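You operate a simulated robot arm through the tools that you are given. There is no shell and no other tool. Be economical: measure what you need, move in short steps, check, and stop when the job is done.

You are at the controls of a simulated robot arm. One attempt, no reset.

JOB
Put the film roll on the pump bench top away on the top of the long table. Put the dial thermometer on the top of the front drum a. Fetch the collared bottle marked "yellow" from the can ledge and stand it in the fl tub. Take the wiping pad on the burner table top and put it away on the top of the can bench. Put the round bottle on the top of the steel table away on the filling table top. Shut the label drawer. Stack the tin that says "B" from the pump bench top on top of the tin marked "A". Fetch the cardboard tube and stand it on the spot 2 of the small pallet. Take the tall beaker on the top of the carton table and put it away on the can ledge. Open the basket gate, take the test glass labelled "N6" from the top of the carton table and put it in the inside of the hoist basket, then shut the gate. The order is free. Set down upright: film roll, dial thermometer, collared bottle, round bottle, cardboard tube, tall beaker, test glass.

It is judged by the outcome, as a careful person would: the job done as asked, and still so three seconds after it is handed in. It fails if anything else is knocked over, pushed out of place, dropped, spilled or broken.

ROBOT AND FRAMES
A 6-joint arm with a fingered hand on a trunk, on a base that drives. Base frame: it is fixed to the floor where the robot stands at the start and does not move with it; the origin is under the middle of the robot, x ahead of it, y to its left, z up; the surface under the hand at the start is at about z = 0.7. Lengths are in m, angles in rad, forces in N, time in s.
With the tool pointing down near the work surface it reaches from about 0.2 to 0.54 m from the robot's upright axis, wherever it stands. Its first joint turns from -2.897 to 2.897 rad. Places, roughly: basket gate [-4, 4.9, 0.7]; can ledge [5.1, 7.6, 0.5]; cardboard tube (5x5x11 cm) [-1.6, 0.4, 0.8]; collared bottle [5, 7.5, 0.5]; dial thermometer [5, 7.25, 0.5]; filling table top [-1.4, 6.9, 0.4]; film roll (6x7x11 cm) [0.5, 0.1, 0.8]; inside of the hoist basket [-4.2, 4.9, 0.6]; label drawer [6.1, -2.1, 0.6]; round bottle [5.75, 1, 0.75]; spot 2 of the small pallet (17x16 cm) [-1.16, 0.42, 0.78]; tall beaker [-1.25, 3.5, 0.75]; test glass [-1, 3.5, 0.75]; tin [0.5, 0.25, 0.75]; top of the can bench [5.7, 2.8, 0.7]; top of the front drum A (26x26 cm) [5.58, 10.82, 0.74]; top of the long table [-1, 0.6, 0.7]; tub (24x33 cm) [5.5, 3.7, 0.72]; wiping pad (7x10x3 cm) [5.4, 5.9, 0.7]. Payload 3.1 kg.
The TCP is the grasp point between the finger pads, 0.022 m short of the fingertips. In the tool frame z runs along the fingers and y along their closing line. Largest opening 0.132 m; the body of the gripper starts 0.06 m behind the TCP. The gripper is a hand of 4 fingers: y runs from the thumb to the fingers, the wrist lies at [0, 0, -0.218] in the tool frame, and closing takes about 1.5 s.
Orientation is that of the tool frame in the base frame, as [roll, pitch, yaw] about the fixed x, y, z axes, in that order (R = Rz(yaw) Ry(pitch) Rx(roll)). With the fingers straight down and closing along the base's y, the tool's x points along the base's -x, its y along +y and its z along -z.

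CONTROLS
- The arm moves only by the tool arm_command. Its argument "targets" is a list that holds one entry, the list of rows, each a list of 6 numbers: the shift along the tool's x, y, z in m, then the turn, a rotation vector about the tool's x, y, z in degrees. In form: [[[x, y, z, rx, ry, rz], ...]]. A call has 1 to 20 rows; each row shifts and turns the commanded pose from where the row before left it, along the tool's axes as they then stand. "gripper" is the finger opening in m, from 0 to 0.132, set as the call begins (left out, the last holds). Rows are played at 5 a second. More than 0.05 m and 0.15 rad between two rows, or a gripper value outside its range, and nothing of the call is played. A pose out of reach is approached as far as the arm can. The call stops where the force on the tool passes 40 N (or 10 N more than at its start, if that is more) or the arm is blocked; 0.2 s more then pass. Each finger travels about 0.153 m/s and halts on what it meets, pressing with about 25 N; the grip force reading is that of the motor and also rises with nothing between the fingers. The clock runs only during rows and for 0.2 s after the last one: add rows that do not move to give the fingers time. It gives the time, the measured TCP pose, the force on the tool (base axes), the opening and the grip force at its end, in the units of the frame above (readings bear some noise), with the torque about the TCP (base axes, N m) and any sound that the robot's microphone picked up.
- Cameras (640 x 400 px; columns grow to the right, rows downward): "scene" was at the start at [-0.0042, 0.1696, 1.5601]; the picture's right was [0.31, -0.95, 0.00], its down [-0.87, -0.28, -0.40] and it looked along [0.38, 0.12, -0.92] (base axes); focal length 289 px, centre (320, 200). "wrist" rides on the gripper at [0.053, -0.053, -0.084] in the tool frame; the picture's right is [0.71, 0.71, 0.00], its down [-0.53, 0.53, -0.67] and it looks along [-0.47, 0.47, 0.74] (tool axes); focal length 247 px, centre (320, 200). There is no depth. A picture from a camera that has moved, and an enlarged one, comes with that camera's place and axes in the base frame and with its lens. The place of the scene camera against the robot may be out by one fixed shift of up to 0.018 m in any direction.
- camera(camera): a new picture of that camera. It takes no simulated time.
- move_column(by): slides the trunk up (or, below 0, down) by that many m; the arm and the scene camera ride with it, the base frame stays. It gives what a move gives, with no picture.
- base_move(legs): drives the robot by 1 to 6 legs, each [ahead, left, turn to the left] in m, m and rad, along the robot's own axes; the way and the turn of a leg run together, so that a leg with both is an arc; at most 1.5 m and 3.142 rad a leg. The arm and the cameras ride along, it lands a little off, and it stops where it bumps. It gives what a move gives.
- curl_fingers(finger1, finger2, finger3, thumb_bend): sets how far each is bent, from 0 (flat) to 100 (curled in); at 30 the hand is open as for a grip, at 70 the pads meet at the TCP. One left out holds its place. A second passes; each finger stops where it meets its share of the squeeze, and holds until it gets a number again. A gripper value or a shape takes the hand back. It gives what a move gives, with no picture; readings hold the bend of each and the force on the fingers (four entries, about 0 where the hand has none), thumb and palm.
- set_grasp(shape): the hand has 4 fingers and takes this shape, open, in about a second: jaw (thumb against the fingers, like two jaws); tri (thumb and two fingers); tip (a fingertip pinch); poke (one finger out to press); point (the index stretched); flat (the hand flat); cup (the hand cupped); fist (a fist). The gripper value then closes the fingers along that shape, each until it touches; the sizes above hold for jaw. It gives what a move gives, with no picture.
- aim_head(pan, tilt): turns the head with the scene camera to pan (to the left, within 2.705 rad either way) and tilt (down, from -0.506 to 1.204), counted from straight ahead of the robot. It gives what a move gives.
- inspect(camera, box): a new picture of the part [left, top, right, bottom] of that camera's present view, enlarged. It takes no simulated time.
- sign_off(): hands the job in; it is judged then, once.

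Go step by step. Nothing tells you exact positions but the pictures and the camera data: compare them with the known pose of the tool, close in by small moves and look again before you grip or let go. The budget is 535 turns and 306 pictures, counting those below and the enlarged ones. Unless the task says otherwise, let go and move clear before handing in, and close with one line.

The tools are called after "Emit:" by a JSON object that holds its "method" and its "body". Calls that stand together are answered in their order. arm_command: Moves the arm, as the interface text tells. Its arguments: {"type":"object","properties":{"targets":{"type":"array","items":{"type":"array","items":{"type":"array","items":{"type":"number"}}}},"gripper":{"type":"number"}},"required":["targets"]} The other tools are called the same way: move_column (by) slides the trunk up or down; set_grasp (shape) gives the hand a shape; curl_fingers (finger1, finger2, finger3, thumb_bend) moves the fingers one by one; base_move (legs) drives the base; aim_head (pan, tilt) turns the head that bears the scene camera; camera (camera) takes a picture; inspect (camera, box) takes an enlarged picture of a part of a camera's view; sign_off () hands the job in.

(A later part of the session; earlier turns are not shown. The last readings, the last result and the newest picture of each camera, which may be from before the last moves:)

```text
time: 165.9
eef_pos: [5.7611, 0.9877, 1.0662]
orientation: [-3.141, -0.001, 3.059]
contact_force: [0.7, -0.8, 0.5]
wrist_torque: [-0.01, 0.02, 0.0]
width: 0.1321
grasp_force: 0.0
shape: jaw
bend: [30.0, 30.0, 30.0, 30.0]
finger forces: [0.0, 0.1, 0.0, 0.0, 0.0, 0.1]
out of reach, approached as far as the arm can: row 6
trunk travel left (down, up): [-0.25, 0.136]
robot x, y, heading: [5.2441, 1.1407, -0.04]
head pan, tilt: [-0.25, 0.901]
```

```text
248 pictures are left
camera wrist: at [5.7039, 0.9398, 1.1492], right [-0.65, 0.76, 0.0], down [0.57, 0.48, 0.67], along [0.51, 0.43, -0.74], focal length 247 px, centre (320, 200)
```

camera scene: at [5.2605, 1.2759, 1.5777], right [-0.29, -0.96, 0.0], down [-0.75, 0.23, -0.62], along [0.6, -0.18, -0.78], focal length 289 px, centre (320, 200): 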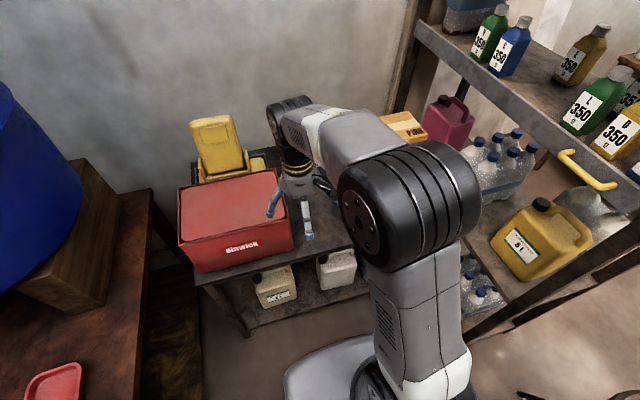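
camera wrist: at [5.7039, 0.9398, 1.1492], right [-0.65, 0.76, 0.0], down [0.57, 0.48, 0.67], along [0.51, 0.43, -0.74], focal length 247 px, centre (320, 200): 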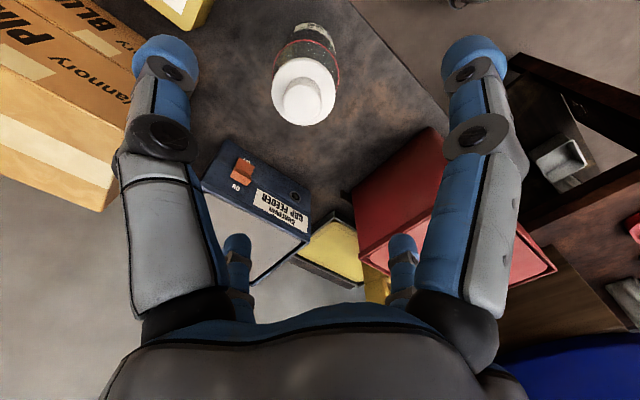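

Bottle located at ≈(5.785, 0.985), cap top ≈0.89. I need the base 0.1 m closer.

Emit:
{"method": "arm_command", "body": {"targets": [[[0.04, 0, 0, 0, 0, 0], [0.04, 0, 0, 0, 0, 0]]]}}

Emit:
{"method": "base_move", "body": {"legs": [[0.1, 0, 0.04]]}}

Emit:
{"method": "camera", "body": {"camera": "wrist"}}

```text
time: 166.5
eef_pos: [5.6842, 0.9947, 1.0679]
orientation: [3.141, 0.001, 3.061]
contact_force: [0.0, -0.5, 0.2]
wrist_torque: [-0.01, 0.0, 0.0]
width: 0.132
grasp_force: 0.1
shape: jaw
bend: [30.0, 30.0, 30.0, 30.0]
finger forces: [0.0, 0.0, 0.1, 0.0, 0.0, 0.0]
trunk travel left (down, up): [-0.25, 0.136]
robot x, y, heading: [5.2407, 1.1419, -0.041]
head pan, tilt: [-0.25, 0.901]
```

```text
time: 167.6
eef_pos: [5.7896, 1.0096, 1.0674]
orientation: [-3.14, -0.003, 3.098]
contact_force: [0.0, -0.1, -0.8]
wrist_torque: [0.01, 0.08, 0.02]
width: 0.1318
grasp_force: 0.0
shape: jaw
bend: [30.0, 30.0, 30.0, 30.0]
finger forces: [0.0, 0.1, 0.0, 0.1, 0.1, 0.0]
trunk travel left (down, up): [-0.25, 0.136]
robot x, y, heading: [5.3433, 1.1399, -0.008]
head pan, tilt: [-0.25, 0.901]
```

```text
247 pictures are left
camera wrist: at [5.7345, 0.9596, 1.15], right [-0.68, 0.74, 0.0], down [0.55, 0.5, 0.67], along [0.49, 0.45, -0.74], focal length 247 px, centre (320, 200)
```

wrist: 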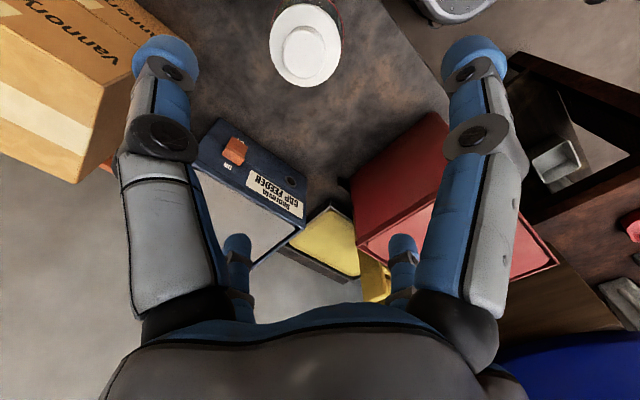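

Emit:
{"method": "arm_command", "body": {"targets": [[[0.006, -0.025, 0, 0, 0, 0], [0, 0, 0.04, 0, 0, 0], [0, 0, 0.04, 0, 0, 0], [0, 0, 0.03, 0, 0, 0], [0, 0, 0, 0, 0, 0]]]}}

Emit:
{"method": "camera", "body": {"camera": "wrist"}}

```text
time: 168.8
eef_pos: [5.7804, 0.9835, 0.9565]
orientation: [-3.14, -0.001, 3.096]
contact_force: [0.1, -0.6, -0.8]
wrist_torque: [-0.01, 0.0, 0.04]
width: 0.1319
grasp_force: 0.1
shape: jaw
bend: [30.0, 30.0, 30.0, 30.0]
finger forces: [0.0, 0.0, 0.1, 0.1, 0.0, 0.0]
trunk travel left (down, up): [-0.25, 0.136]
robot x, y, heading: [5.3388, 1.1414, -0.004]
head pan, tilt: [-0.25, 0.901]
```

```text
246 pictures are left
camera wrist: at [5.7257, 0.9336, 1.0402], right [-0.68, 0.74, 0.0], down [0.55, 0.5, 0.67], along [0.49, 0.45, -0.74], focal length 247 px, centre (320, 200)
```

wrist: 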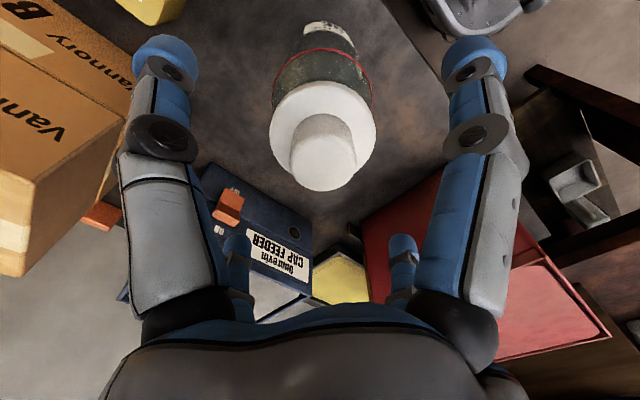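

Cap top is actually ≈0.92. I'll descend until the palm is just above the cap, so the pads are below the shoulder.

Emit:
{"method": "arm_command", "body": {"targets": [[[0.003, 0.0005, 0.03, 0, 0, 0], [0, 0, 0.03, 0, 0, 0], [0, 0, 0.025, 0, 0, 0], [0, 0, 0, 0, 0, 0]]]}}

Emit:
{"method": "camera", "body": {"camera": "wrist"}}

Emit:
{"method": "camera", "body": {"camera": "scene"}}

```text
time: 169.8
eef_pos: [5.7786, 0.9861, 0.8741]
orientation: [-3.138, 0.009, 3.096]
contact_force: [2.2, -1.0, 35.5]
wrist_torque: [-0.09, 0.25, 0.0]
width: 0.132
grasp_force: 0.0
shape: jaw
bend: [30.0, 30.0, 30.0, 30.0]
finger forces: [0.0, 0.1, 0.0, 0.1, 0.0, 34.5]
trunk travel left (down, up): [-0.25, 0.136]
robot x, y, heading: [5.3438, 1.1388, 0.001]
head pan, tilt: [-0.25, 0.901]
```

```text
245 pictures are left
camera wrist: at [5.7223, 0.9352, 0.9578], right [-0.68, 0.74, -0.01], down [0.54, 0.5, 0.67], along [0.5, 0.45, -0.74], focal length 247 px, centre (320, 200)
```

wrist: 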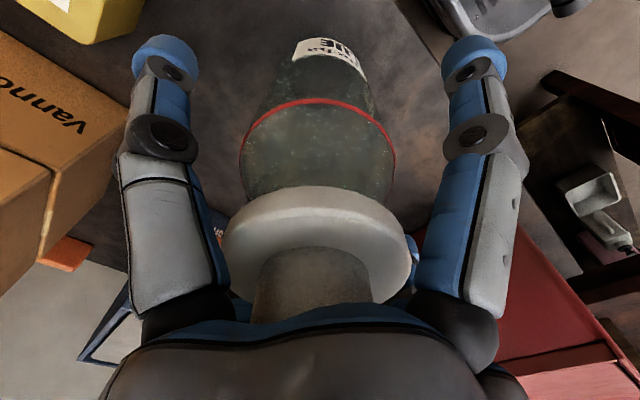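

```text
244 pictures are left
camera scene: at [5.3519, 1.2753, 1.5779], right [-0.25, -0.97, 0.0], down [-0.76, 0.2, -0.62], along [0.6, -0.16, -0.78], focal length 289 px, centre (320, 200)
```

scene: 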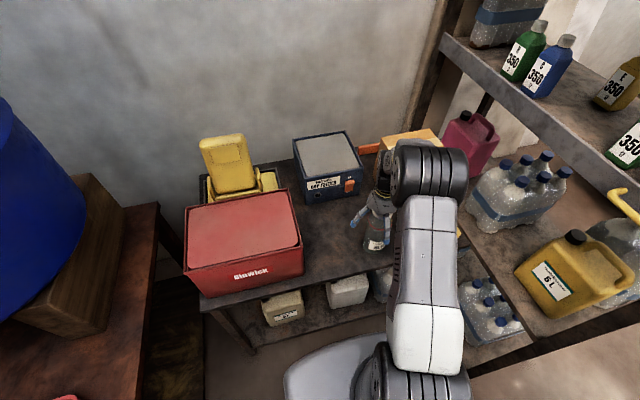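

Emit:
{"method": "arm_command", "body": {"targets": [[[0, 0, -0.004, 0, 0, 0], [0, 0, 0, 0, 0, 0]]]}}

Emit:
{"method": "arm_command", "body": {"targets": [[[0, 0, 0, 0, 0, 0], [0, 0, 0, 0, 0, 0], [0, 0, 0, 0, 0, 0], [0, 0, 0, 0, 0, 0], [0, 0, 0, 0, 0, 0], [0, 0, 0, 0, 0, 0], [0, 0, 0, 0, 0, 0]]], "gripper": 0.0}}

Emit:
{"method": "camera", "body": {"camera": "wrist"}}

```text
time: 170.4
eef_pos: [5.7772, 0.9854, 0.8761]
orientation: [-3.14, 0.0, 3.098]
contact_force: [2.3, -1.0, 13.3]
wrist_torque: [0.03, 0.19, 0.02]
width: 0.1322
grasp_force: 0.0
shape: jaw
bend: [30.0, 30.0, 30.0, 30.0]
finger forces: [0.0, 0.0, 0.0, 0.1, 0.0, 12.7]
trunk travel left (down, up): [-0.25, 0.136]
robot x, y, heading: [5.3428, 1.1414, -0.008]
head pan, tilt: [-0.25, 0.901]
```

```text
time: 172.0
eef_pos: [5.7777, 0.9855, 0.8758]
orientation: [-3.141, -0.003, 3.099]
contact_force: [-1.1, 0.9, 2.3]
wrist_torque: [0.14, 0.16, 0.01]
width: 0.0673
grasp_force: 25.4
shape: jaw
bend: [35.0, 42.0, 40.0, 70.0]
finger forces: [22.8, 22.6, 22.4, 0.0, 23.0, 8.8]
trunk travel left (down, up): [-0.25, 0.136]
robot x, y, heading: [5.3425, 1.1427, -0.003]
head pan, tilt: [-0.25, 0.901]
```

```text
243 pictures are left
camera wrist: at [5.7223, 0.9353, 0.9591], right [-0.68, 0.74, 0.0], down [0.55, 0.5, 0.67], along [0.49, 0.45, -0.74], focal length 247 px, centre (320, 200)
```

wrist: 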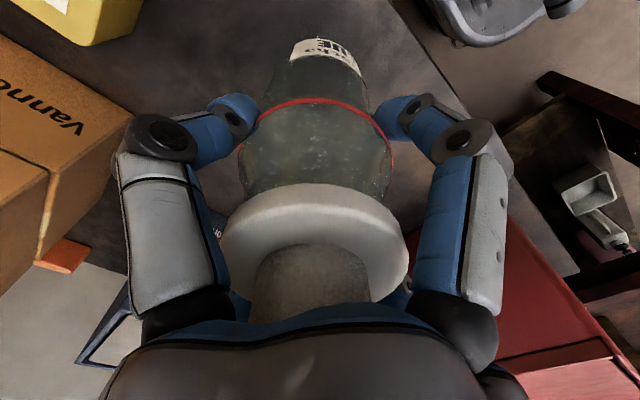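

Emit:
{"method": "arm_command", "body": {"targets": [[[0, 0, -0.02, 0, 0, 0], [0, 0, -0.04, 0, 0, 0], [0, 0, -0.045, 0, 0, 0], [0, 0, -0.045, 0, 0, 0], [0, 0, -0.045, 0, 0, 0]]]}}

Emit:
{"method": "camera", "body": {"camera": "wrist"}}

```text
time: 173.2
eef_pos: [5.7791, 0.9846, 1.0724]
orientation: [3.14, -0.001, 3.1]
contact_force: [0.7, 0.6, -4.4]
wrist_torque: [0.01, -0.05, 0.01]
width: 0.0676
grasp_force: 24.7
shape: jaw
bend: [35.0, 42.0, 40.0, 70.0]
finger forces: [22.4, 22.3, 23.0, 0.1, 24.0, 6.8]
trunk travel left (down, up): [-0.25, 0.136]
robot x, y, heading: [5.3408, 1.1402, -0.009]
head pan, tilt: [-0.25, 0.901]
```

```text
242 pictures are left
camera wrist: at [5.7247, 0.9353, 1.1555], right [-0.68, 0.74, 0.0], down [0.55, 0.5, 0.67], along [0.49, 0.45, -0.74], focal length 247 px, centre (320, 200)
```

wrist: 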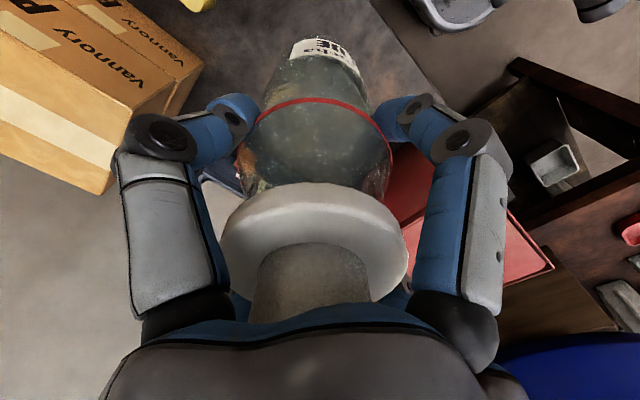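

Bottle held securely. Now back away and drive toward the west, looking from an open spot.

Emit:
{"method": "base_move", "body": {"legs": [[-1.2, 0, 0], [0, 0.6, 0], [-1.3, 0, 0], [0, 0, 2.2]]}}

Emit:
{"method": "aim_head", "body": {"pan": 0.0, "tilt": 0.35}}

Emit:
{"method": "camera", "body": {"camera": "scene"}}

```text
time: 181.5
eef_pos: [4.5732, 1.448, 1.0727]
orientation: [-3.136, -0.004, 3.114]
contact_force: [-1.2, 1.4, -4.3]
wrist_torque: [0.01, 0.01, 0.0]
width: 0.0676
grasp_force: 25.2
shape: jaw
bend: [35.0, 42.0, 40.0, 70.0]
finger forces: [22.3, 23.0, 22.9, 0.0, 24.1, 6.7]
trunk travel left (down, up): [-0.25, 0.136]
robot x, y, heading: [4.1312, 1.592, 0.012]
head pan, tilt: [-0.25, 0.901]
stopped in leg 2: the robot was blocked; the commanded pose is now the measured one
```

```text
time: 182.5
eef_pos: [4.5735, 1.4425, 1.0725]
orientation: [-3.141, -0.002, 3.113]
contact_force: [0.5, -0.2, -3.9]
wrist_torque: [0.03, 0.01, -0.02]
width: 0.0678
grasp_force: 25.2
shape: jaw
bend: [35.0, 42.0, 40.0, 70.0]
finger forces: [22.2, 22.7, 22.9, 0.1, 24.3, 6.7]
trunk travel left (down, up): [-0.25, 0.136]
robot x, y, heading: [4.13, 1.592, 0.013]
head pan, tilt: [0.0, 0.351]
```

```text
241 pictures are left
camera scene: at [4.164, 1.7447, 1.6251], right [0.01, -1.0, 0.0], down [-0.34, 0.0, -0.94], along [0.94, 0.01, -0.34], focal length 289 px, centre (320, 200)
```

scene: 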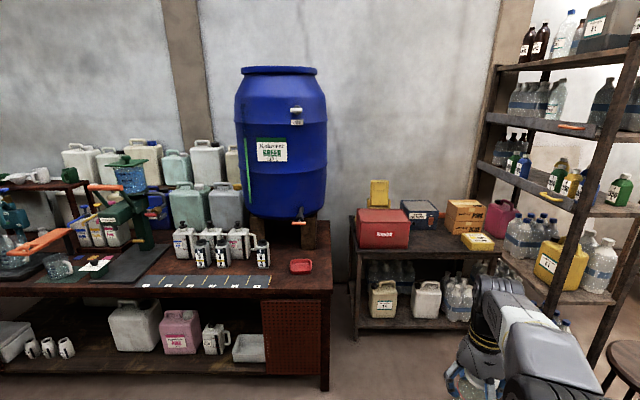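

I was blocked on the left, likely by the cardboard box. Check it.

Emit:
{"method": "aim_head", "body": {"pan": 1.5, "tilt": 1.0}}

Emit:
{"method": "camera", "body": {"camera": "scene"}}

```text
time: 184.1
eef_pos: [4.5734, 1.4446, 1.0716]
orientation: [-3.141, -0.003, 3.115]
contact_force: [-0.3, -0.6, -4.0]
wrist_torque: [0.02, 0.01, -0.03]
width: 0.0676
grasp_force: 25.3
shape: jaw
bend: [35.0, 42.0, 40.0, 70.0]
finger forces: [22.3, 22.8, 22.9, 0.0, 24.3, 6.5]
trunk travel left (down, up): [-0.25, 0.136]
robot x, y, heading: [4.1338, 1.5949, 0.012]
head pan, tilt: [1.499, 1.0]
```

```text
240 pictures are left
camera scene: at [4.0751, 1.813, 1.5705], right [1.0, -0.06, 0.0], down [-0.05, -0.84, -0.54], along [0.03, 0.54, -0.84], focal length 289 px, centre (320, 200)
```

scene: 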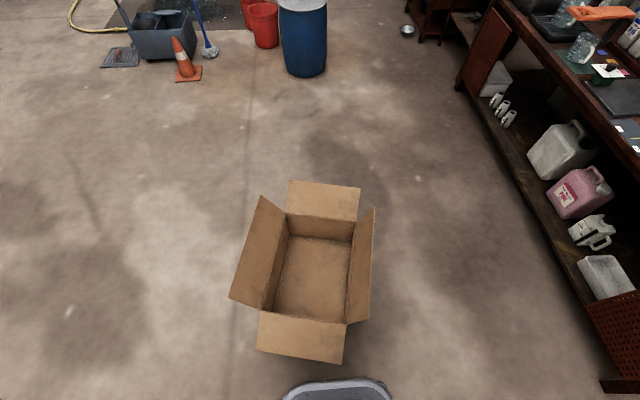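

The box flap touched my side; it stands as before. Step away from it and go around.

Emit:
{"method": "base_move", "body": {"legs": [[0, -0.2, 0], [-1.4, 0, 0], [0, 0, 2.2]]}}

Emit:
{"method": "aim_head", "body": {"pan": 0.0, "tilt": 0.35}}

Emit:
{"method": "camera", "body": {"camera": "scene"}}

```text
time: 197.7
eef_pos: [2.5623, 1.8023, 1.0717]
orientation: [-3.141, -0.003, -0.918]
contact_force: [0.3, 0.3, -4.2]
wrist_torque: [0.02, 0.07, 0.02]
width: 0.0674
grasp_force: 25.2
shape: jaw
bend: [36.0, 43.0, 40.0, 70.0]
finger forces: [21.7, 22.1, 22.7, 0.0, 25.7, 5.8]
trunk travel left (down, up): [-0.25, 0.136]
robot x, y, heading: [2.7236, 1.3649, 2.263]
head pan, tilt: [1.499, 1.0]
```

```text
time: 199.2
eef_pos: [2.5628, 1.8017, 1.0715]
orientation: [3.141, -0.002, -0.918]
contact_force: [0.2, 0.3, -4.1]
wrist_torque: [-0.03, 0.04, 0.01]
width: 0.0674
grasp_force: 24.3
shape: jaw
bend: [36.0, 43.0, 40.0, 70.0]
finger forces: [21.7, 22.0, 22.7, 0.1, 25.7, 5.9]
trunk travel left (down, up): [-0.25, 0.136]
robot x, y, heading: [2.725, 1.3684, 2.262]
head pan, tilt: [0.0, 0.351]
```

```text
239 pictures are left
camera scene: at [2.5887, 1.3013, 1.6252], right [0.77, 0.64, 0.0], down [0.22, -0.26, -0.94], along [-0.6, 0.72, -0.34], focal length 289 px, centre (320, 200)
```

scene: 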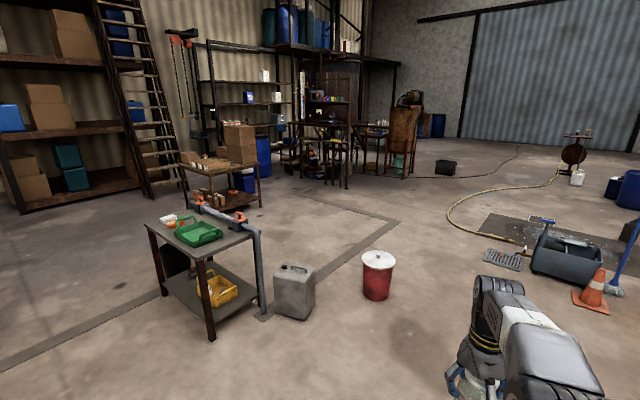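

Emit:
{"method": "inspect", "body": {"camera": "scene", "box": [160, 60, 480, 260]}}

```text
2.00 times, centred on (320, 160) of scene
camera zoom: at [2.5887, 1.3013, 1.6252], right [0.77, 0.64, 0.0], down [0.22, -0.26, -0.94], along [-0.6, 0.72, -0.34], focal length 577 px, centre (320, 280)
```

zoom: 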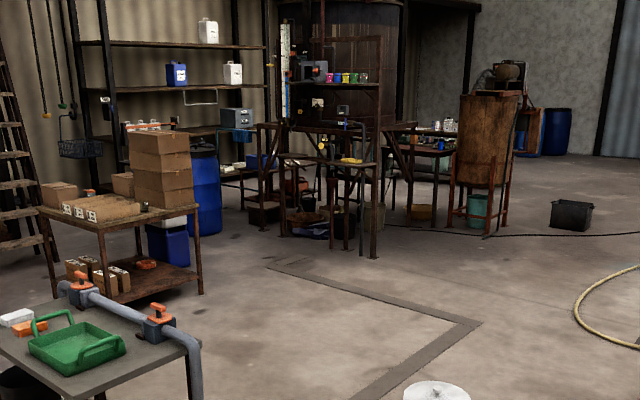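

Emit:
{"method": "base_move", "body": {"legs": [[0.83, -0.51, 0], [0.83, -0.51, 0], [1.03, 0.22, 0], [1.03, 0.22, 0]]}}

Emit:
{"method": "camera", "body": {"camera": "scene"}}

```text
time: 219.2
eef_pos: [0.6069, 5.091, 1.0723]
orientation: [-3.14, -0.003, -0.929]
contact_force: [-0.3, -0.9, -4.0]
wrist_torque: [-0.05, 0.0, -0.01]
width: 0.0673
grasp_force: 24.6
shape: jaw
bend: [36.0, 43.0, 40.0, 70.0]
finger forces: [21.8, 22.0, 22.5, 0.0, 26.3, 5.8]
trunk travel left (down, up): [-0.25, 0.136]
robot x, y, heading: [0.7643, 4.6519, 2.255]
head pan, tilt: [0.0, 0.351]
```

```text
237 pictures are left
camera scene: at [0.6271, 4.5892, 1.6252], right [0.78, 0.63, 0.0], down [0.22, -0.27, -0.94], along [-0.59, 0.73, -0.34], focal length 289 px, centre (320, 200)
```

scene: 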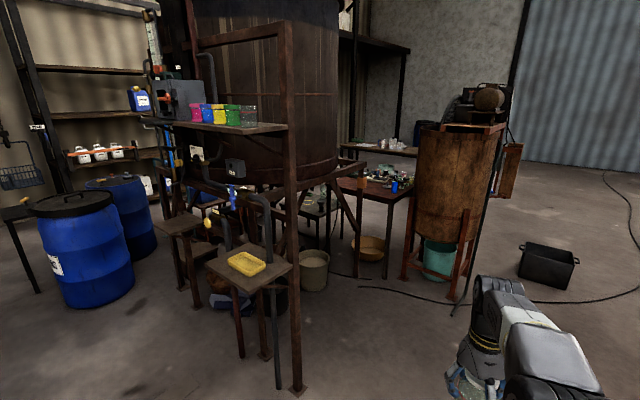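

Emit:
{"method": "inspect", "body": {"camera": "scene", "box": [140, 90, 440, 300]}}

```text
1.90 times, centred on (290, 195) of scene
camera zoom: at [0.6271, 4.5892, 1.6252], right [0.78, 0.63, 0.0], down [0.22, -0.27, -0.94], along [-0.59, 0.73, -0.34], focal length 550 px, centre (377, 210)
```

zoom: 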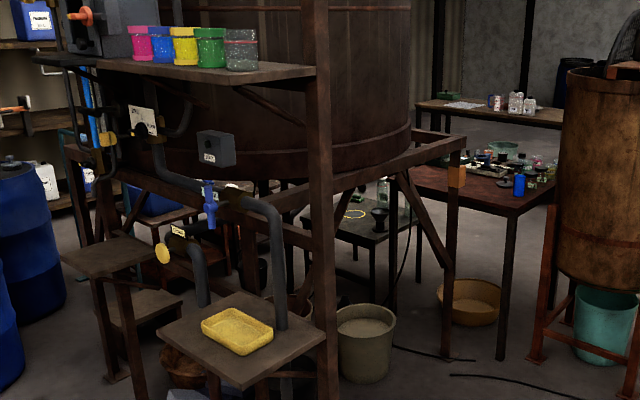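

The filling table is the low one behind the tank frame, at (-1.44, 6.93). I need another view to find access; look left from here first.

Emit:
{"method": "aim_head", "body": {"pan": 0.75, "tilt": 0.35}}

Emit:
{"method": "camera", "body": {"camera": "scene"}}

Emit:
{"method": "aim_head", "body": {"pan": -0.7, "tilt": 0.45}}

Emit:
{"method": "camera", "body": {"camera": "scene"}}

```text
time: 220.3
eef_pos: [0.6057, 5.0904, 1.072]
orientation: [3.14, -0.001, -0.928]
contact_force: [0.3, 0.5, -4.9]
wrist_torque: [0.0, 0.04, 0.0]
width: 0.0673
grasp_force: 24.2
shape: jaw
bend: [36.0, 43.0, 40.0, 70.0]
finger forces: [21.7, 21.8, 22.5, 0.0, 26.2, 5.8]
trunk travel left (down, up): [-0.25, 0.136]
robot x, y, heading: [0.7619, 4.6506, 2.253]
head pan, tilt: [0.75, 0.351]
```

```text
235 pictures are left
camera scene: at [0.594, 4.5295, 1.6252], right [0.14, 0.99, 0.0], down [0.34, -0.05, -0.94], along [-0.93, 0.13, -0.34], focal length 289 px, centre (320, 200)
```

scene: 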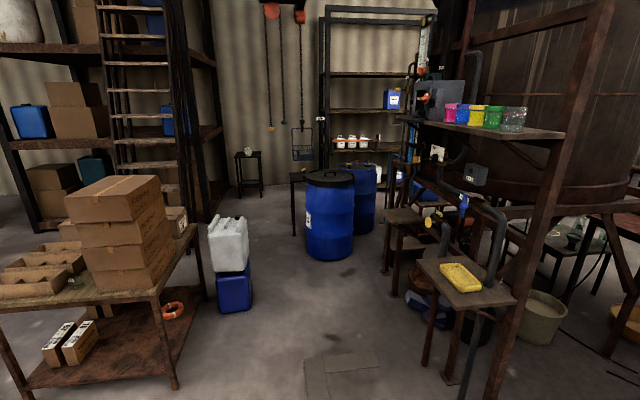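

```text
time: 221.9
eef_pos: [0.6066, 5.0897, 1.0704]
orientation: [3.141, -0.001, -0.928]
contact_force: [0.1, -0.5, -4.0]
wrist_torque: [0.0, 0.02, -0.02]
width: 0.0675
grasp_force: 24.8
shape: jaw
bend: [36.0, 43.0, 40.0, 70.0]
finger forces: [21.7, 21.9, 22.6, 0.0, 26.2, 5.9]
trunk travel left (down, up): [-0.25, 0.136]
robot x, y, heading: [0.7625, 4.6529, 2.252]
head pan, tilt: [-0.7, 0.45]
```

```text
234 pictures are left
camera scene: at [0.6877, 4.6086, 1.616], right [1.0, -0.02, 0.0], down [-0.01, -0.44, -0.9], along [0.01, 0.9, -0.44], focal length 289 px, centre (320, 200)
```

scene: 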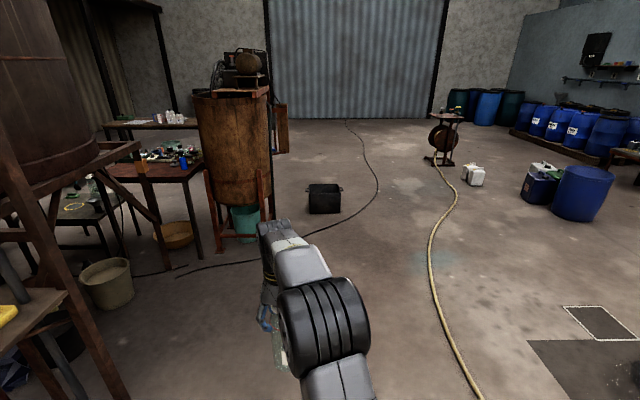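

Access looks possible from the north. I'll go around the bin on the east side.

Emit:
{"method": "base_move", "body": {"legs": [[0.5, -0.69, 0], [0.5, -0.69, 0], [0.785, -0.7, 0], [0.785, -0.7, 0]]}}

Emit:
{"method": "aim_head", "body": {"pan": 0.8, "tilt": 0.4}}

Emit:
{"method": "camera", "body": {"camera": "scene"}}

```text
time: 236.4
eef_pos: [1.042, 7.8361, 1.0702]
orientation: [3.141, -0.004, -0.92]
contact_force: [-0.5, 0.2, -4.2]
wrist_torque: [-0.04, 0.02, 0.01]
width: 0.0676
grasp_force: 25.2
shape: jaw
bend: [36.0, 43.0, 40.0, 70.0]
finger forces: [21.8, 21.9, 22.5, 0.0, 26.5, 5.7]
trunk travel left (down, up): [-0.25, 0.136]
robot x, y, heading: [1.2007, 7.3965, 2.264]
head pan, tilt: [-0.7, 0.45]
stopped in leg 4: the robot was blocked; the commanded pose is now the measured one
```

```text
time: 238.0
eef_pos: [1.0424, 7.8347, 1.0707]
orientation: [3.139, -0.002, -0.922]
contact_force: [-0.5, -0.3, -4.3]
wrist_torque: [0.01, 0.03, 0.03]
width: 0.0671
grasp_force: 24.8
shape: jaw
bend: [36.0, 43.0, 40.0, 70.0]
finger forces: [21.8, 22.0, 22.5, 0.0, 26.4, 5.7]
trunk travel left (down, up): [-0.25, 0.136]
robot x, y, heading: [1.2026, 7.399, 2.258]
head pan, tilt: [0.799, 0.4]
```

```text
233 pictures are left
camera scene: at [1.0338, 7.2691, 1.6207], right [0.08, 1.0, 0.0], down [0.39, -0.03, -0.92], along [-0.92, 0.08, -0.39], focal length 289 px, centre (320, 200)
```

scene: 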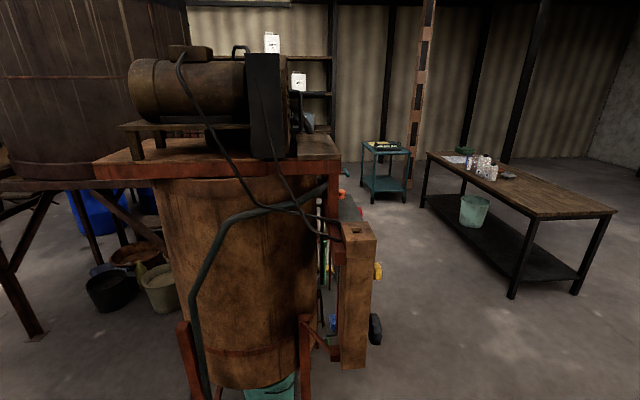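

Emit:
{"method": "aim_head", "body": {"pan": -0.3, "tilt": 0.95}}

Emit:
{"method": "camera", "body": {"camera": "scene"}}

```text
time: 239.4
eef_pos: [1.0425, 7.8344, 1.0709]
orientation: [3.141, -0.001, -0.921]
contact_force: [-0.8, 0.6, -4.1]
wrist_torque: [-0.01, 0.03, -0.01]
width: 0.0678
grasp_force: 24.9
shape: jaw
bend: [36.0, 43.0, 40.0, 70.0]
finger forces: [21.9, 22.0, 22.5, 0.1, 26.5, 5.7]
trunk travel left (down, up): [-0.25, 0.136]
robot x, y, heading: [1.2044, 7.3992, 2.26]
head pan, tilt: [-0.3, 0.949]
```

```text
232 pictures are left
camera scene: at [1.0984, 7.3288, 1.5741], right [0.92, 0.38, 0.0], down [0.31, -0.75, -0.58], along [-0.22, 0.54, -0.81], focal length 289 px, centre (320, 200)
```

scene: 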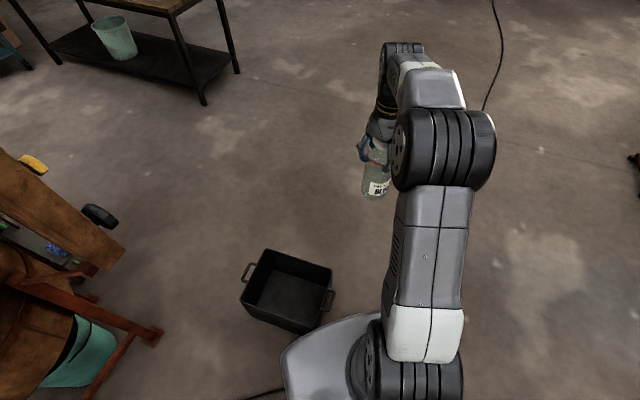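

The black box on the floor stopped me (not the cable). I'll back off, pass to its right, then head west.

Emit:
{"method": "base_move", "body": {"legs": [[-0.27, -0.24, 0], [0.66, -0.545, 0], [0, 0, 0.88]]}}

Emit:
{"method": "aim_head", "body": {"pan": 0.1, "tilt": 0.45}}

Emit:
{"method": "camera", "body": {"camera": "scene"}}

```text
time: 248.1
eef_pos: [1.1218, 8.3614, 1.0713]
orientation: [3.141, -0.002, -0.041]
contact_force: [-0.4, 0.0, -3.8]
wrist_torque: [-0.03, 0.04, -0.01]
width: 0.0673
grasp_force: 25.0
shape: jaw
bend: [36.0, 43.0, 40.0, 70.0]
finger forces: [21.5, 21.9, 22.6, 0.1, 26.5, 5.4]
trunk travel left (down, up): [-0.25, 0.136]
robot x, y, heading: [1.5626, 8.2095, 3.147]
head pan, tilt: [-0.3, 0.949]
```

```text
time: 249.0
eef_pos: [1.1236, 8.3611, 1.0713]
orientation: [3.141, -0.001, -0.04]
contact_force: [0.1, 0.1, -4.3]
wrist_torque: [-0.04, -0.02, 0.02]
width: 0.0675
grasp_force: 25.0
shape: jaw
bend: [36.0, 43.0, 40.0, 70.0]
finger forces: [21.5, 21.9, 22.5, 0.0, 26.6, 5.4]
trunk travel left (down, up): [-0.25, 0.136]
robot x, y, heading: [1.5597, 8.2073, 3.14]
head pan, tilt: [0.099, 0.45]
```

```text
231 pictures are left
camera scene: at [1.529, 8.054, 1.6159], right [-0.1, 1.0, 0.0], down [0.43, 0.04, -0.9], along [-0.9, -0.09, -0.44], focal length 289 px, centre (320, 200)
```

scene: 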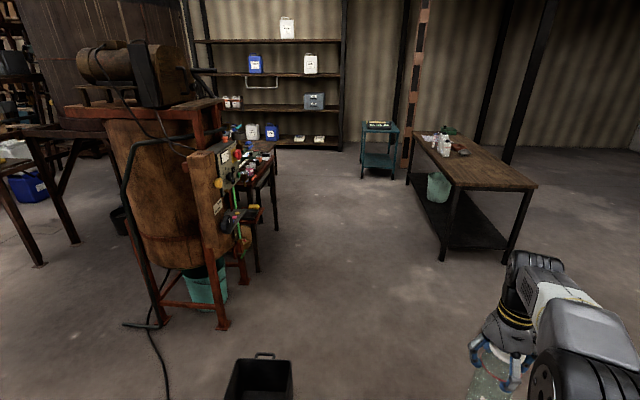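

Emit:
{"method": "base_move", "body": {"legs": [[1.2, -0.05, 0], [1.2, 0, 0]]}}

Emit:
{"method": "aim_head", "body": {"pan": 1.0, "tilt": 0.6}}

Emit:
{"method": "camera", "body": {"camera": "scene"}}

```text
time: 260.6
eef_pos: [-1.2274, 8.4314, 1.0701]
orientation: [3.141, -0.003, -0.051]
contact_force: [0.5, 0.2, -3.9]
wrist_torque: [-0.06, -0.04, -0.03]
width: 0.0674
grasp_force: 25.2
shape: jaw
bend: [36.0, 43.0, 40.0, 70.0]
finger forces: [21.4, 21.9, 22.5, 0.0, 26.8, 5.5]
trunk travel left (down, up): [-0.25, 0.136]
robot x, y, heading: [-0.7891, 8.2717, 3.132]
head pan, tilt: [0.099, 0.45]
```

```text
time: 261.8
eef_pos: [-1.2263, 8.4307, 1.0715]
orientation: [3.142, -0.002, -0.052]
contact_force: [0.0, -0.4, -3.9]
wrist_torque: [-0.02, 0.03, 0.0]
width: 0.0673
grasp_force: 25.1
shape: jaw
bend: [36.0, 43.0, 40.0, 70.0]
finger forces: [21.5, 21.9, 22.6, 0.0, 26.6, 5.5]
trunk travel left (down, up): [-0.25, 0.136]
robot x, y, heading: [-0.7876, 8.272, 3.132]
head pan, tilt: [1.0, 0.6]
```

```text
230 pictures are left
camera scene: at [-0.7805, 8.0537, 1.6025], right [-0.84, 0.55, 0.0], down [0.31, 0.47, -0.83], along [-0.45, -0.69, -0.56], focal length 289 px, centre (320, 200)
```

scene: 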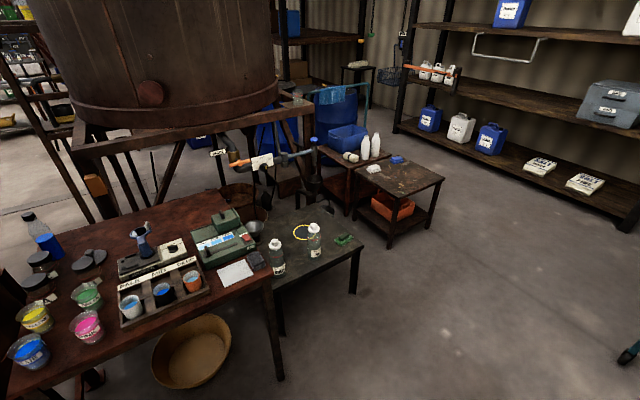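

Emit:
{"method": "inspect", "body": {"camera": "scene", "box": [220, 170, 400, 310]}}

```text
2.86 times, centred on (310, 240) of scene
camera zoom: at [-0.7805, 8.0537, 1.6025], right [-0.84, 0.55, 0.0], down [0.31, 0.47, -0.83], along [-0.45, -0.69, -0.56], focal length 824 px, centre (349, 86)
```

zoom: 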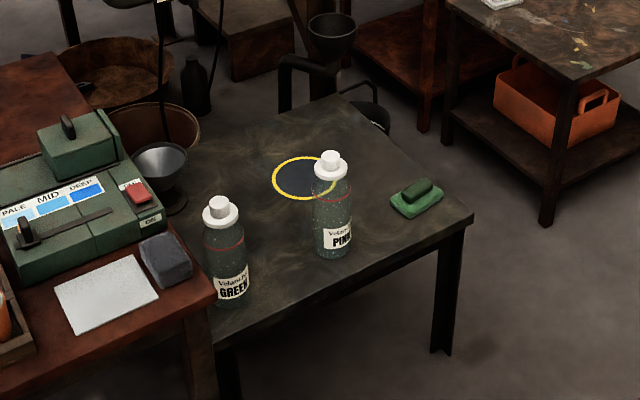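

The filling table top (z≈0.4) spans x -1.70..-1.13, y 6.6..7.14, with a free spot between the PINK bottle and the green block around (-1.52, 7.04). I'll turn to face south and line up.

Emit:
{"method": "base_move", "body": {"legs": [[0, 0, 1.57], [0.3, -0.74, 0]]}}

Emit:
{"method": "aim_head", "body": {"pan": 0.1, "tilt": 0.95}}

Emit:
{"method": "camera", "body": {"camera": "scene"}}

Emit:
{"method": "camera", "body": {"camera": "wrist"}}

```text
time: 269.9
eef_pos: [-1.7144, 7.5502, 1.0701]
orientation: [-3.141, -0.004, 1.507]
contact_force: [-0.3, 0.2, -3.9]
wrist_torque: [0.0, -0.03, 0.01]
width: 0.0668
grasp_force: 24.9
shape: jaw
bend: [36.0, 43.0, 40.0, 70.0]
finger forces: [21.2, 21.8, 22.6, 0.0, 26.7, 5.1]
trunk travel left (down, up): [-0.25, 0.136]
robot x, y, heading: [-1.5498, 7.9829, -1.592]
head pan, tilt: [1.0, 0.6]
```

```text
time: 271.1
eef_pos: [-1.7143, 7.5518, 1.0706]
orientation: [3.141, -0.002, 1.505]
contact_force: [-0.9, 0.1, -5.0]
wrist_torque: [-0.02, 0.0, 0.0]
width: 0.0672
grasp_force: 24.9
shape: jaw
bend: [36.0, 43.0, 40.0, 70.0]
finger forces: [21.3, 21.9, 22.6, 0.0, 26.7, 5.2]
trunk travel left (down, up): [-0.25, 0.136]
robot x, y, heading: [-1.5537, 7.9865, -1.592]
head pan, tilt: [0.099, 0.949]
```

```text
228 pictures are left
camera scene: at [-1.3953, 7.9727, 1.5741], right [-1.0, -0.08, 0.0], down [-0.06, 0.81, -0.58], along [0.04, -0.58, -0.81], focal length 289 px, centre (320, 200)
```

scene: 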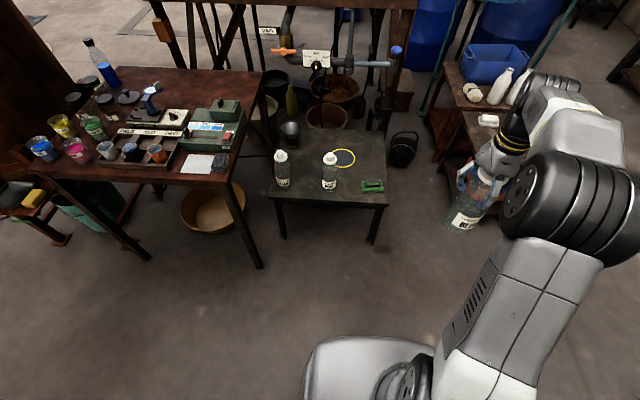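

```text
227 pictures are left
camera wrist: at [-1.7637, 7.6075, 1.1544], right [0.75, 0.66, 0.0], down [0.49, -0.56, 0.67], along [0.44, -0.5, -0.75], focal length 247 px, centre (320, 200)
```

wrist: 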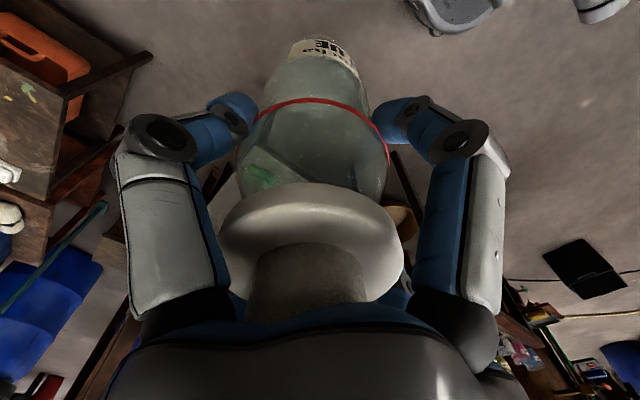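

Emit:
{"method": "base_move", "body": {"legs": [[0.3, 0.17, 0.02], [0.2, 0, 0]]}}

Emit:
{"method": "move_column", "body": {"by": -0.2}}

Emit:
{"method": "camera", "body": {"camera": "scene"}}

```text
time: 274.6
eef_pos: [-1.5381, 7.0481, 1.0712]
orientation: [3.141, -0.003, 1.525]
contact_force: [0.8, -0.2, -4.2]
wrist_torque: [-0.02, -0.02, -0.01]
width: 0.0671
grasp_force: 25.0
shape: jaw
bend: [36.0, 43.0, 40.0, 70.0]
finger forces: [21.2, 21.8, 22.8, 0.0, 26.8, 5.1]
trunk travel left (down, up): [-0.25, 0.136]
robot x, y, heading: [-1.3828, 7.4888, -1.577]
head pan, tilt: [0.099, 0.949]
```

```text
time: 276.7
eef_pos: [-1.5385, 7.0511, 0.8705]
orientation: [-3.139, -0.003, 1.526]
contact_force: [0.0, 0.4, -4.1]
wrist_torque: [-0.02, -0.03, -0.03]
width: 0.067
grasp_force: 25.2
shape: jaw
bend: [36.0, 43.0, 40.0, 70.0]
finger forces: [21.4, 21.9, 22.8, 0.0, 26.8, 5.0]
trunk travel left (down, up): [-0.05, 0.336]
robot x, y, heading: [-1.3808, 7.4902, -1.577]
head pan, tilt: [0.099, 0.949]
```

```text
226 pictures are left
camera scene: at [-1.2275, 7.478, 1.3738], right [-1.0, -0.09, 0.0], down [-0.08, 0.81, -0.58], along [0.05, -0.58, -0.81], focal length 289 px, centre (320, 200)
```

scene: 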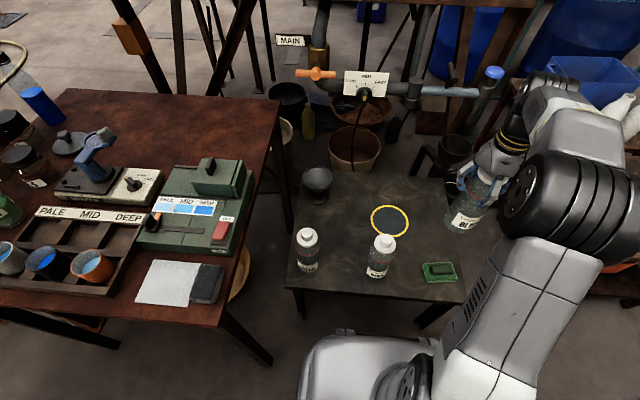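

Target free spot at about (-1.28, 6.96), well clear of PINK, GREEN, the ring and the funnel. Moving above it.

Emit:
{"method": "arm_command", "body": {"targets": [[[-0.0132, 0.0437, 0, 0, 0, 0], [-0.0132, 0.0437, 0, 0, 0, 0], [-0.0132, 0.0437, 0, 0, 0, 0], [-0.0132, 0.0437, 0, 0, 0, 0], [-0.0132, 0.0437, 0, 0, 0, 0], [-0.0132, 0.0437, 0, 0, 0, 0], [0, 0, 0, 0, 0, 0]]]}}

Emit:
{"method": "camera", "body": {"camera": "scene"}}

Emit:
{"method": "camera", "body": {"camera": "wrist"}}

```text
time: 278.3
eef_pos: [-1.2809, 6.9579, 0.8709]
orientation: [-3.138, -0.005, 1.525]
contact_force: [-0.3, 0.2, -3.4]
wrist_torque: [-0.05, -0.08, 0.02]
width: 0.0669
grasp_force: 24.5
shape: jaw
bend: [36.0, 43.0, 40.0, 70.0]
finger forces: [21.1, 21.9, 22.7, 0.0, 27.0, 4.8]
trunk travel left (down, up): [-0.05, 0.336]
robot x, y, heading: [-1.3841, 7.4883, -1.576]
head pan, tilt: [0.099, 0.949]
```

```text
225 pictures are left
camera scene: at [-1.2273, 7.4781, 1.3738], right [-1.0, -0.09, 0.0], down [-0.08, 0.81, -0.58], along [0.05, -0.58, -0.81], focal length 289 px, centre (320, 200)
```

scene: 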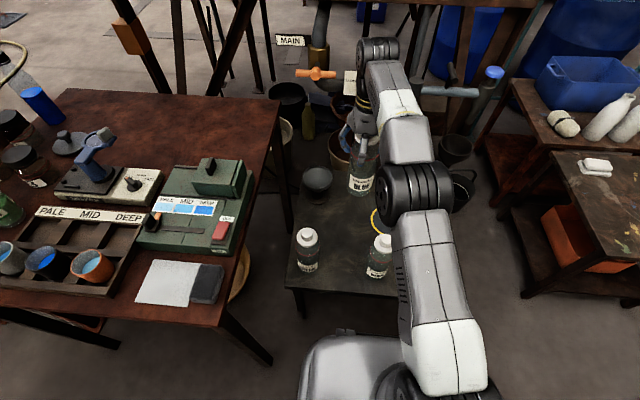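

```text
224 pictures are left
camera wrist: at [-1.3312, 7.0132, 0.9542], right [0.74, 0.67, 0.0], down [0.5, -0.55, 0.67], along [0.45, -0.49, -0.75], focal length 247 px, centre (320, 200)
```

wrist: 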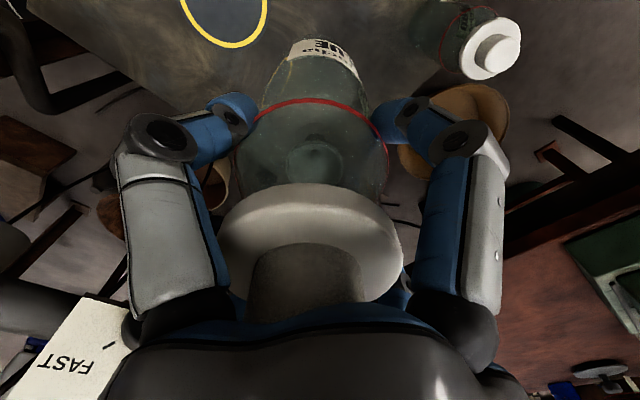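

Emit:
{"method": "arm_command", "body": {"targets": [[[0, 0, 0.04, 0, 0, 0], [0, 0, 0.04, 0, 0, 0], [0, 0, 0.04, 0, 0, 0], [0, 0, 0.04, 0, 0, 0], [0, 0, 0.04, 0, 0, 0], [0, 0, 0.03, 0, 0, 0], [0, 0, 0, 0, 0, 0]]]}}

Emit:
{"method": "camera", "body": {"camera": "wrist"}}

Emit:
{"method": "camera", "body": {"camera": "scene"}}

```text
time: 279.9
eef_pos: [-1.2799, 6.9589, 0.6402]
orientation: [3.141, -0.003, 1.526]
contact_force: [0.2, -0.1, -4.0]
wrist_torque: [0.04, -0.04, 0.0]
width: 0.0672
grasp_force: 24.3
shape: jaw
bend: [36.0, 43.0, 40.0, 70.0]
finger forces: [21.1, 21.7, 22.7, 0.0, 27.2, 4.6]
trunk travel left (down, up): [-0.05, 0.336]
robot x, y, heading: [-1.3822, 7.4868, -1.577]
head pan, tilt: [0.099, 0.949]
```

```text
223 pictures are left
camera wrist: at [-1.3308, 7.0143, 0.724], right [0.74, 0.67, 0.0], down [0.5, -0.55, 0.67], along [0.45, -0.49, -0.75], focal length 247 px, centre (320, 200)
```

wrist: 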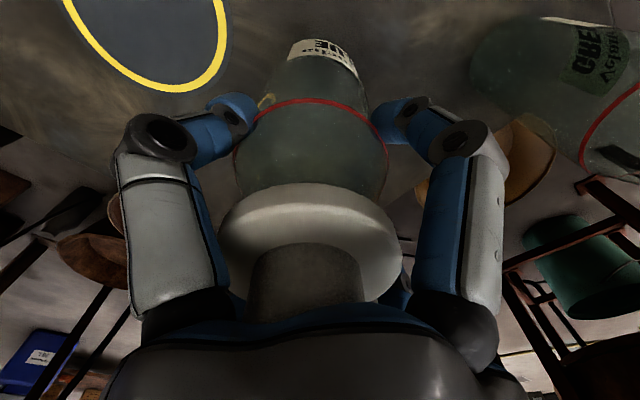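

```text
222 pictures are left
camera scene: at [-1.2272, 7.4778, 1.3738], right [-1.0, -0.09, 0.0], down [-0.08, 0.81, -0.58], along [0.05, -0.58, -0.81], focal length 289 px, centre (320, 200)
```

scene: 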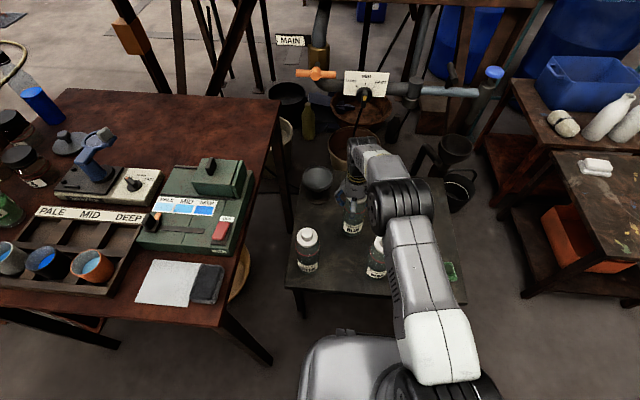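

Emit:
{"method": "arm_command", "body": {"targets": [[[0, 0, 0.012, 0, 0, 0], [0, 0, 0.012, 0, 0, 0], [0, 0, 0.008, 0, 0, 0], [0, 0, 0, 0, 0, 0]]]}}

Emit:
{"method": "arm_command", "body": {"targets": [[[0, 0, 0.008, 0, 0, 0], [0, 0, 0.006, 0, 0, 0], [0, 0, 0.006, 0, 0, 0]]]}}

```text
time: 280.9
eef_pos: [-1.2811, 6.96, 0.6088]
orientation: [-3.142, -0.004, 1.526]
contact_force: [0.1, 0.1, -4.1]
wrist_torque: [-0.02, -0.05, 0.0]
width: 0.0671
grasp_force: 24.6
shape: jaw
bend: [36.0, 43.0, 40.0, 70.0]
finger forces: [21.3, 21.7, 22.7, 0.1, 27.4, 4.6]
trunk travel left (down, up): [-0.05, 0.336]
robot x, y, heading: [-1.3794, 7.4875, -1.579]
head pan, tilt: [0.099, 0.949]
```

```text
time: 281.5
eef_pos: [-1.2799, 6.956, 0.6061]
orientation: [3.138, 0.012, 1.524]
contact_force: [-1.2, 6.9, 24.2]
wrist_torque: [0.75, 0.18, -0.04]
width: 0.0674
grasp_force: 24.5
shape: jaw
bend: [36.0, 80.0, 40.0, 70.0]
finger forces: [24.4, 22.9, 22.6, 0.1, 27.6, 18.4]
trunk travel left (down, up): [-0.05, 0.336]
robot x, y, heading: [-1.3811, 7.49, -1.576]
head pan, tilt: [0.099, 0.949]
stopped in row 2: the force on the tool passed its limit at 46 N (the readings are from after the stop); the commanded pose is now the measured one
```

Emit:
{"method": "arm_command", "body": {"targets": [[[0, 0, -0.002, 0, 0, 0], [0, 0, 0, 0, 0, 0]]]}}

Emit:
{"method": "camera", "body": {"camera": "wrist"}}

```text
time: 282.1
eef_pos: [-1.2805, 6.957, 0.6056]
orientation: [3.138, 0.012, 1.525]
contact_force: [-0.6, 1.4, 21.3]
wrist_torque: [0.64, 0.18, 0.04]
width: 0.0678
grasp_force: 25.0
shape: jaw
bend: [36.0, 80.0, 40.0, 70.0]
finger forces: [23.2, 22.9, 23.8, 0.1, 27.5, 16.9]
trunk travel left (down, up): [-0.05, 0.336]
robot x, y, heading: [-1.3815, 7.4865, -1.572]
head pan, tilt: [0.099, 0.949]
```

```text
221 pictures are left
camera wrist: at [-1.3306, 7.014, 0.6879], right [0.74, 0.67, -0.01], down [0.5, -0.54, 0.68], along [0.45, -0.5, -0.74], focal length 247 px, centre (320, 200)
```

wrist: 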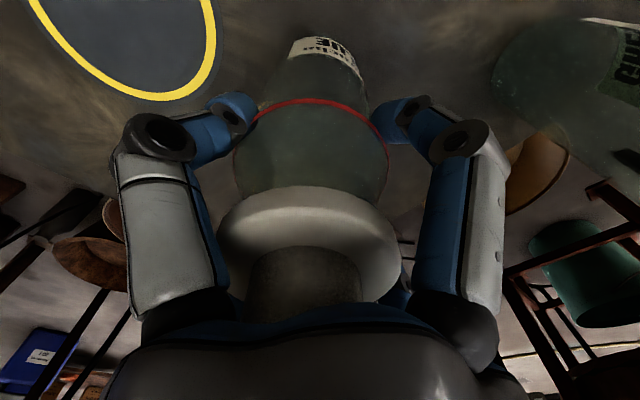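

Emit:
{"method": "arm_command", "body": {"targets": [[[0, 0, -0.003, 0, 0, 0], [0, 0, 0, 0, 0, 0]]]}}

Emit:
{"method": "arm_command", "body": {"targets": [[[0, 0, 0, 0, 0, 0], [0, 0, 0, 0, 0, 0], [0, 0, 0, 0, 0, 0], [0, 0, 0, 0, 0, 0], [0, 0, 0, 0, 0, 0]]], "gripper": 0.12}}

Emit:
{"method": "arm_command", "body": {"targets": [[[0, 0, -0.03, 0, 0, 0], [0, 0, -0.05, 0, 0, 0], [0, 0, -0.05, 0, 0, 0], [0, 0, -0.05, 0, 0, 0]]]}}

Emit:
{"method": "camera", "body": {"camera": "wrist"}}

```text
time: 282.7
eef_pos: [-1.2788, 6.9583, 0.6074]
orientation: [3.14, 0.006, 1.524]
contact_force: [0.1, -0.4, 0.8]
wrist_torque: [0.13, 0.02, -0.02]
width: 0.0674
grasp_force: 25.0
shape: jaw
bend: [36.0, 43.0, 40.0, 70.0]
finger forces: [22.1, 22.8, 24.8, 0.0, 27.1, 7.7]
trunk travel left (down, up): [-0.05, 0.336]
robot x, y, heading: [-1.384, 7.4884, -1.576]
head pan, tilt: [0.099, 0.949]
```

```text
time: 283.9
eef_pos: [-1.2808, 6.9566, 0.6074]
orientation: [3.14, 0.009, 1.525]
contact_force: [0.4, -0.1, 1.5]
wrist_torque: [0.01, 0.02, 0.0]
width: 0.1199
grasp_force: 0.1
shape: jaw
bend: [25.0, 25.0, 25.0, 30.0]
finger forces: [0.0, 0.0, 0.0, 0.1, 0.0, 2.1]
trunk travel left (down, up): [-0.05, 0.336]
robot x, y, heading: [-1.3874, 7.4885, -1.575]
head pan, tilt: [0.099, 0.949]
```

```text
time: 284.9
eef_pos: [-1.2817, 6.9575, 0.7887]
orientation: [3.141, 0.008, 1.526]
contact_force: [0.0, 0.4, -0.4]
wrist_torque: [0.0, 0.01, 0.0]
width: 0.1199
grasp_force: 0.0
shape: jaw
bend: [25.0, 25.0, 25.0, 30.0]
finger forces: [0.0, 0.1, 0.1, 0.1, 0.1, 0.1]
trunk travel left (down, up): [-0.05, 0.336]
robot x, y, heading: [-1.3834, 7.4884, -1.577]
head pan, tilt: [0.099, 0.949]
```

```text
220 pictures are left
camera wrist: at [-1.3316, 7.0146, 0.8703], right [0.74, 0.67, 0.0], down [0.5, -0.54, 0.67], along [0.45, -0.5, -0.74], focal length 247 px, centre (320, 200)
```

wrist: 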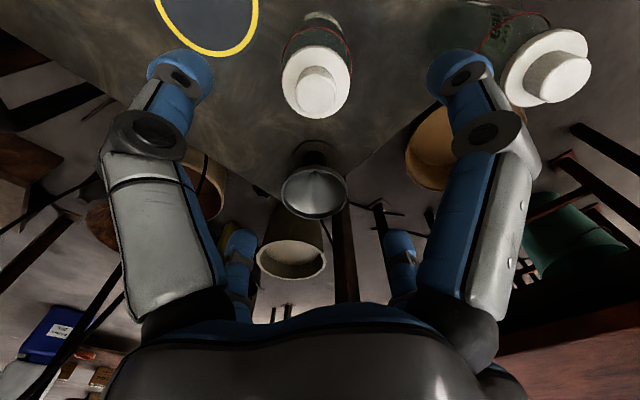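

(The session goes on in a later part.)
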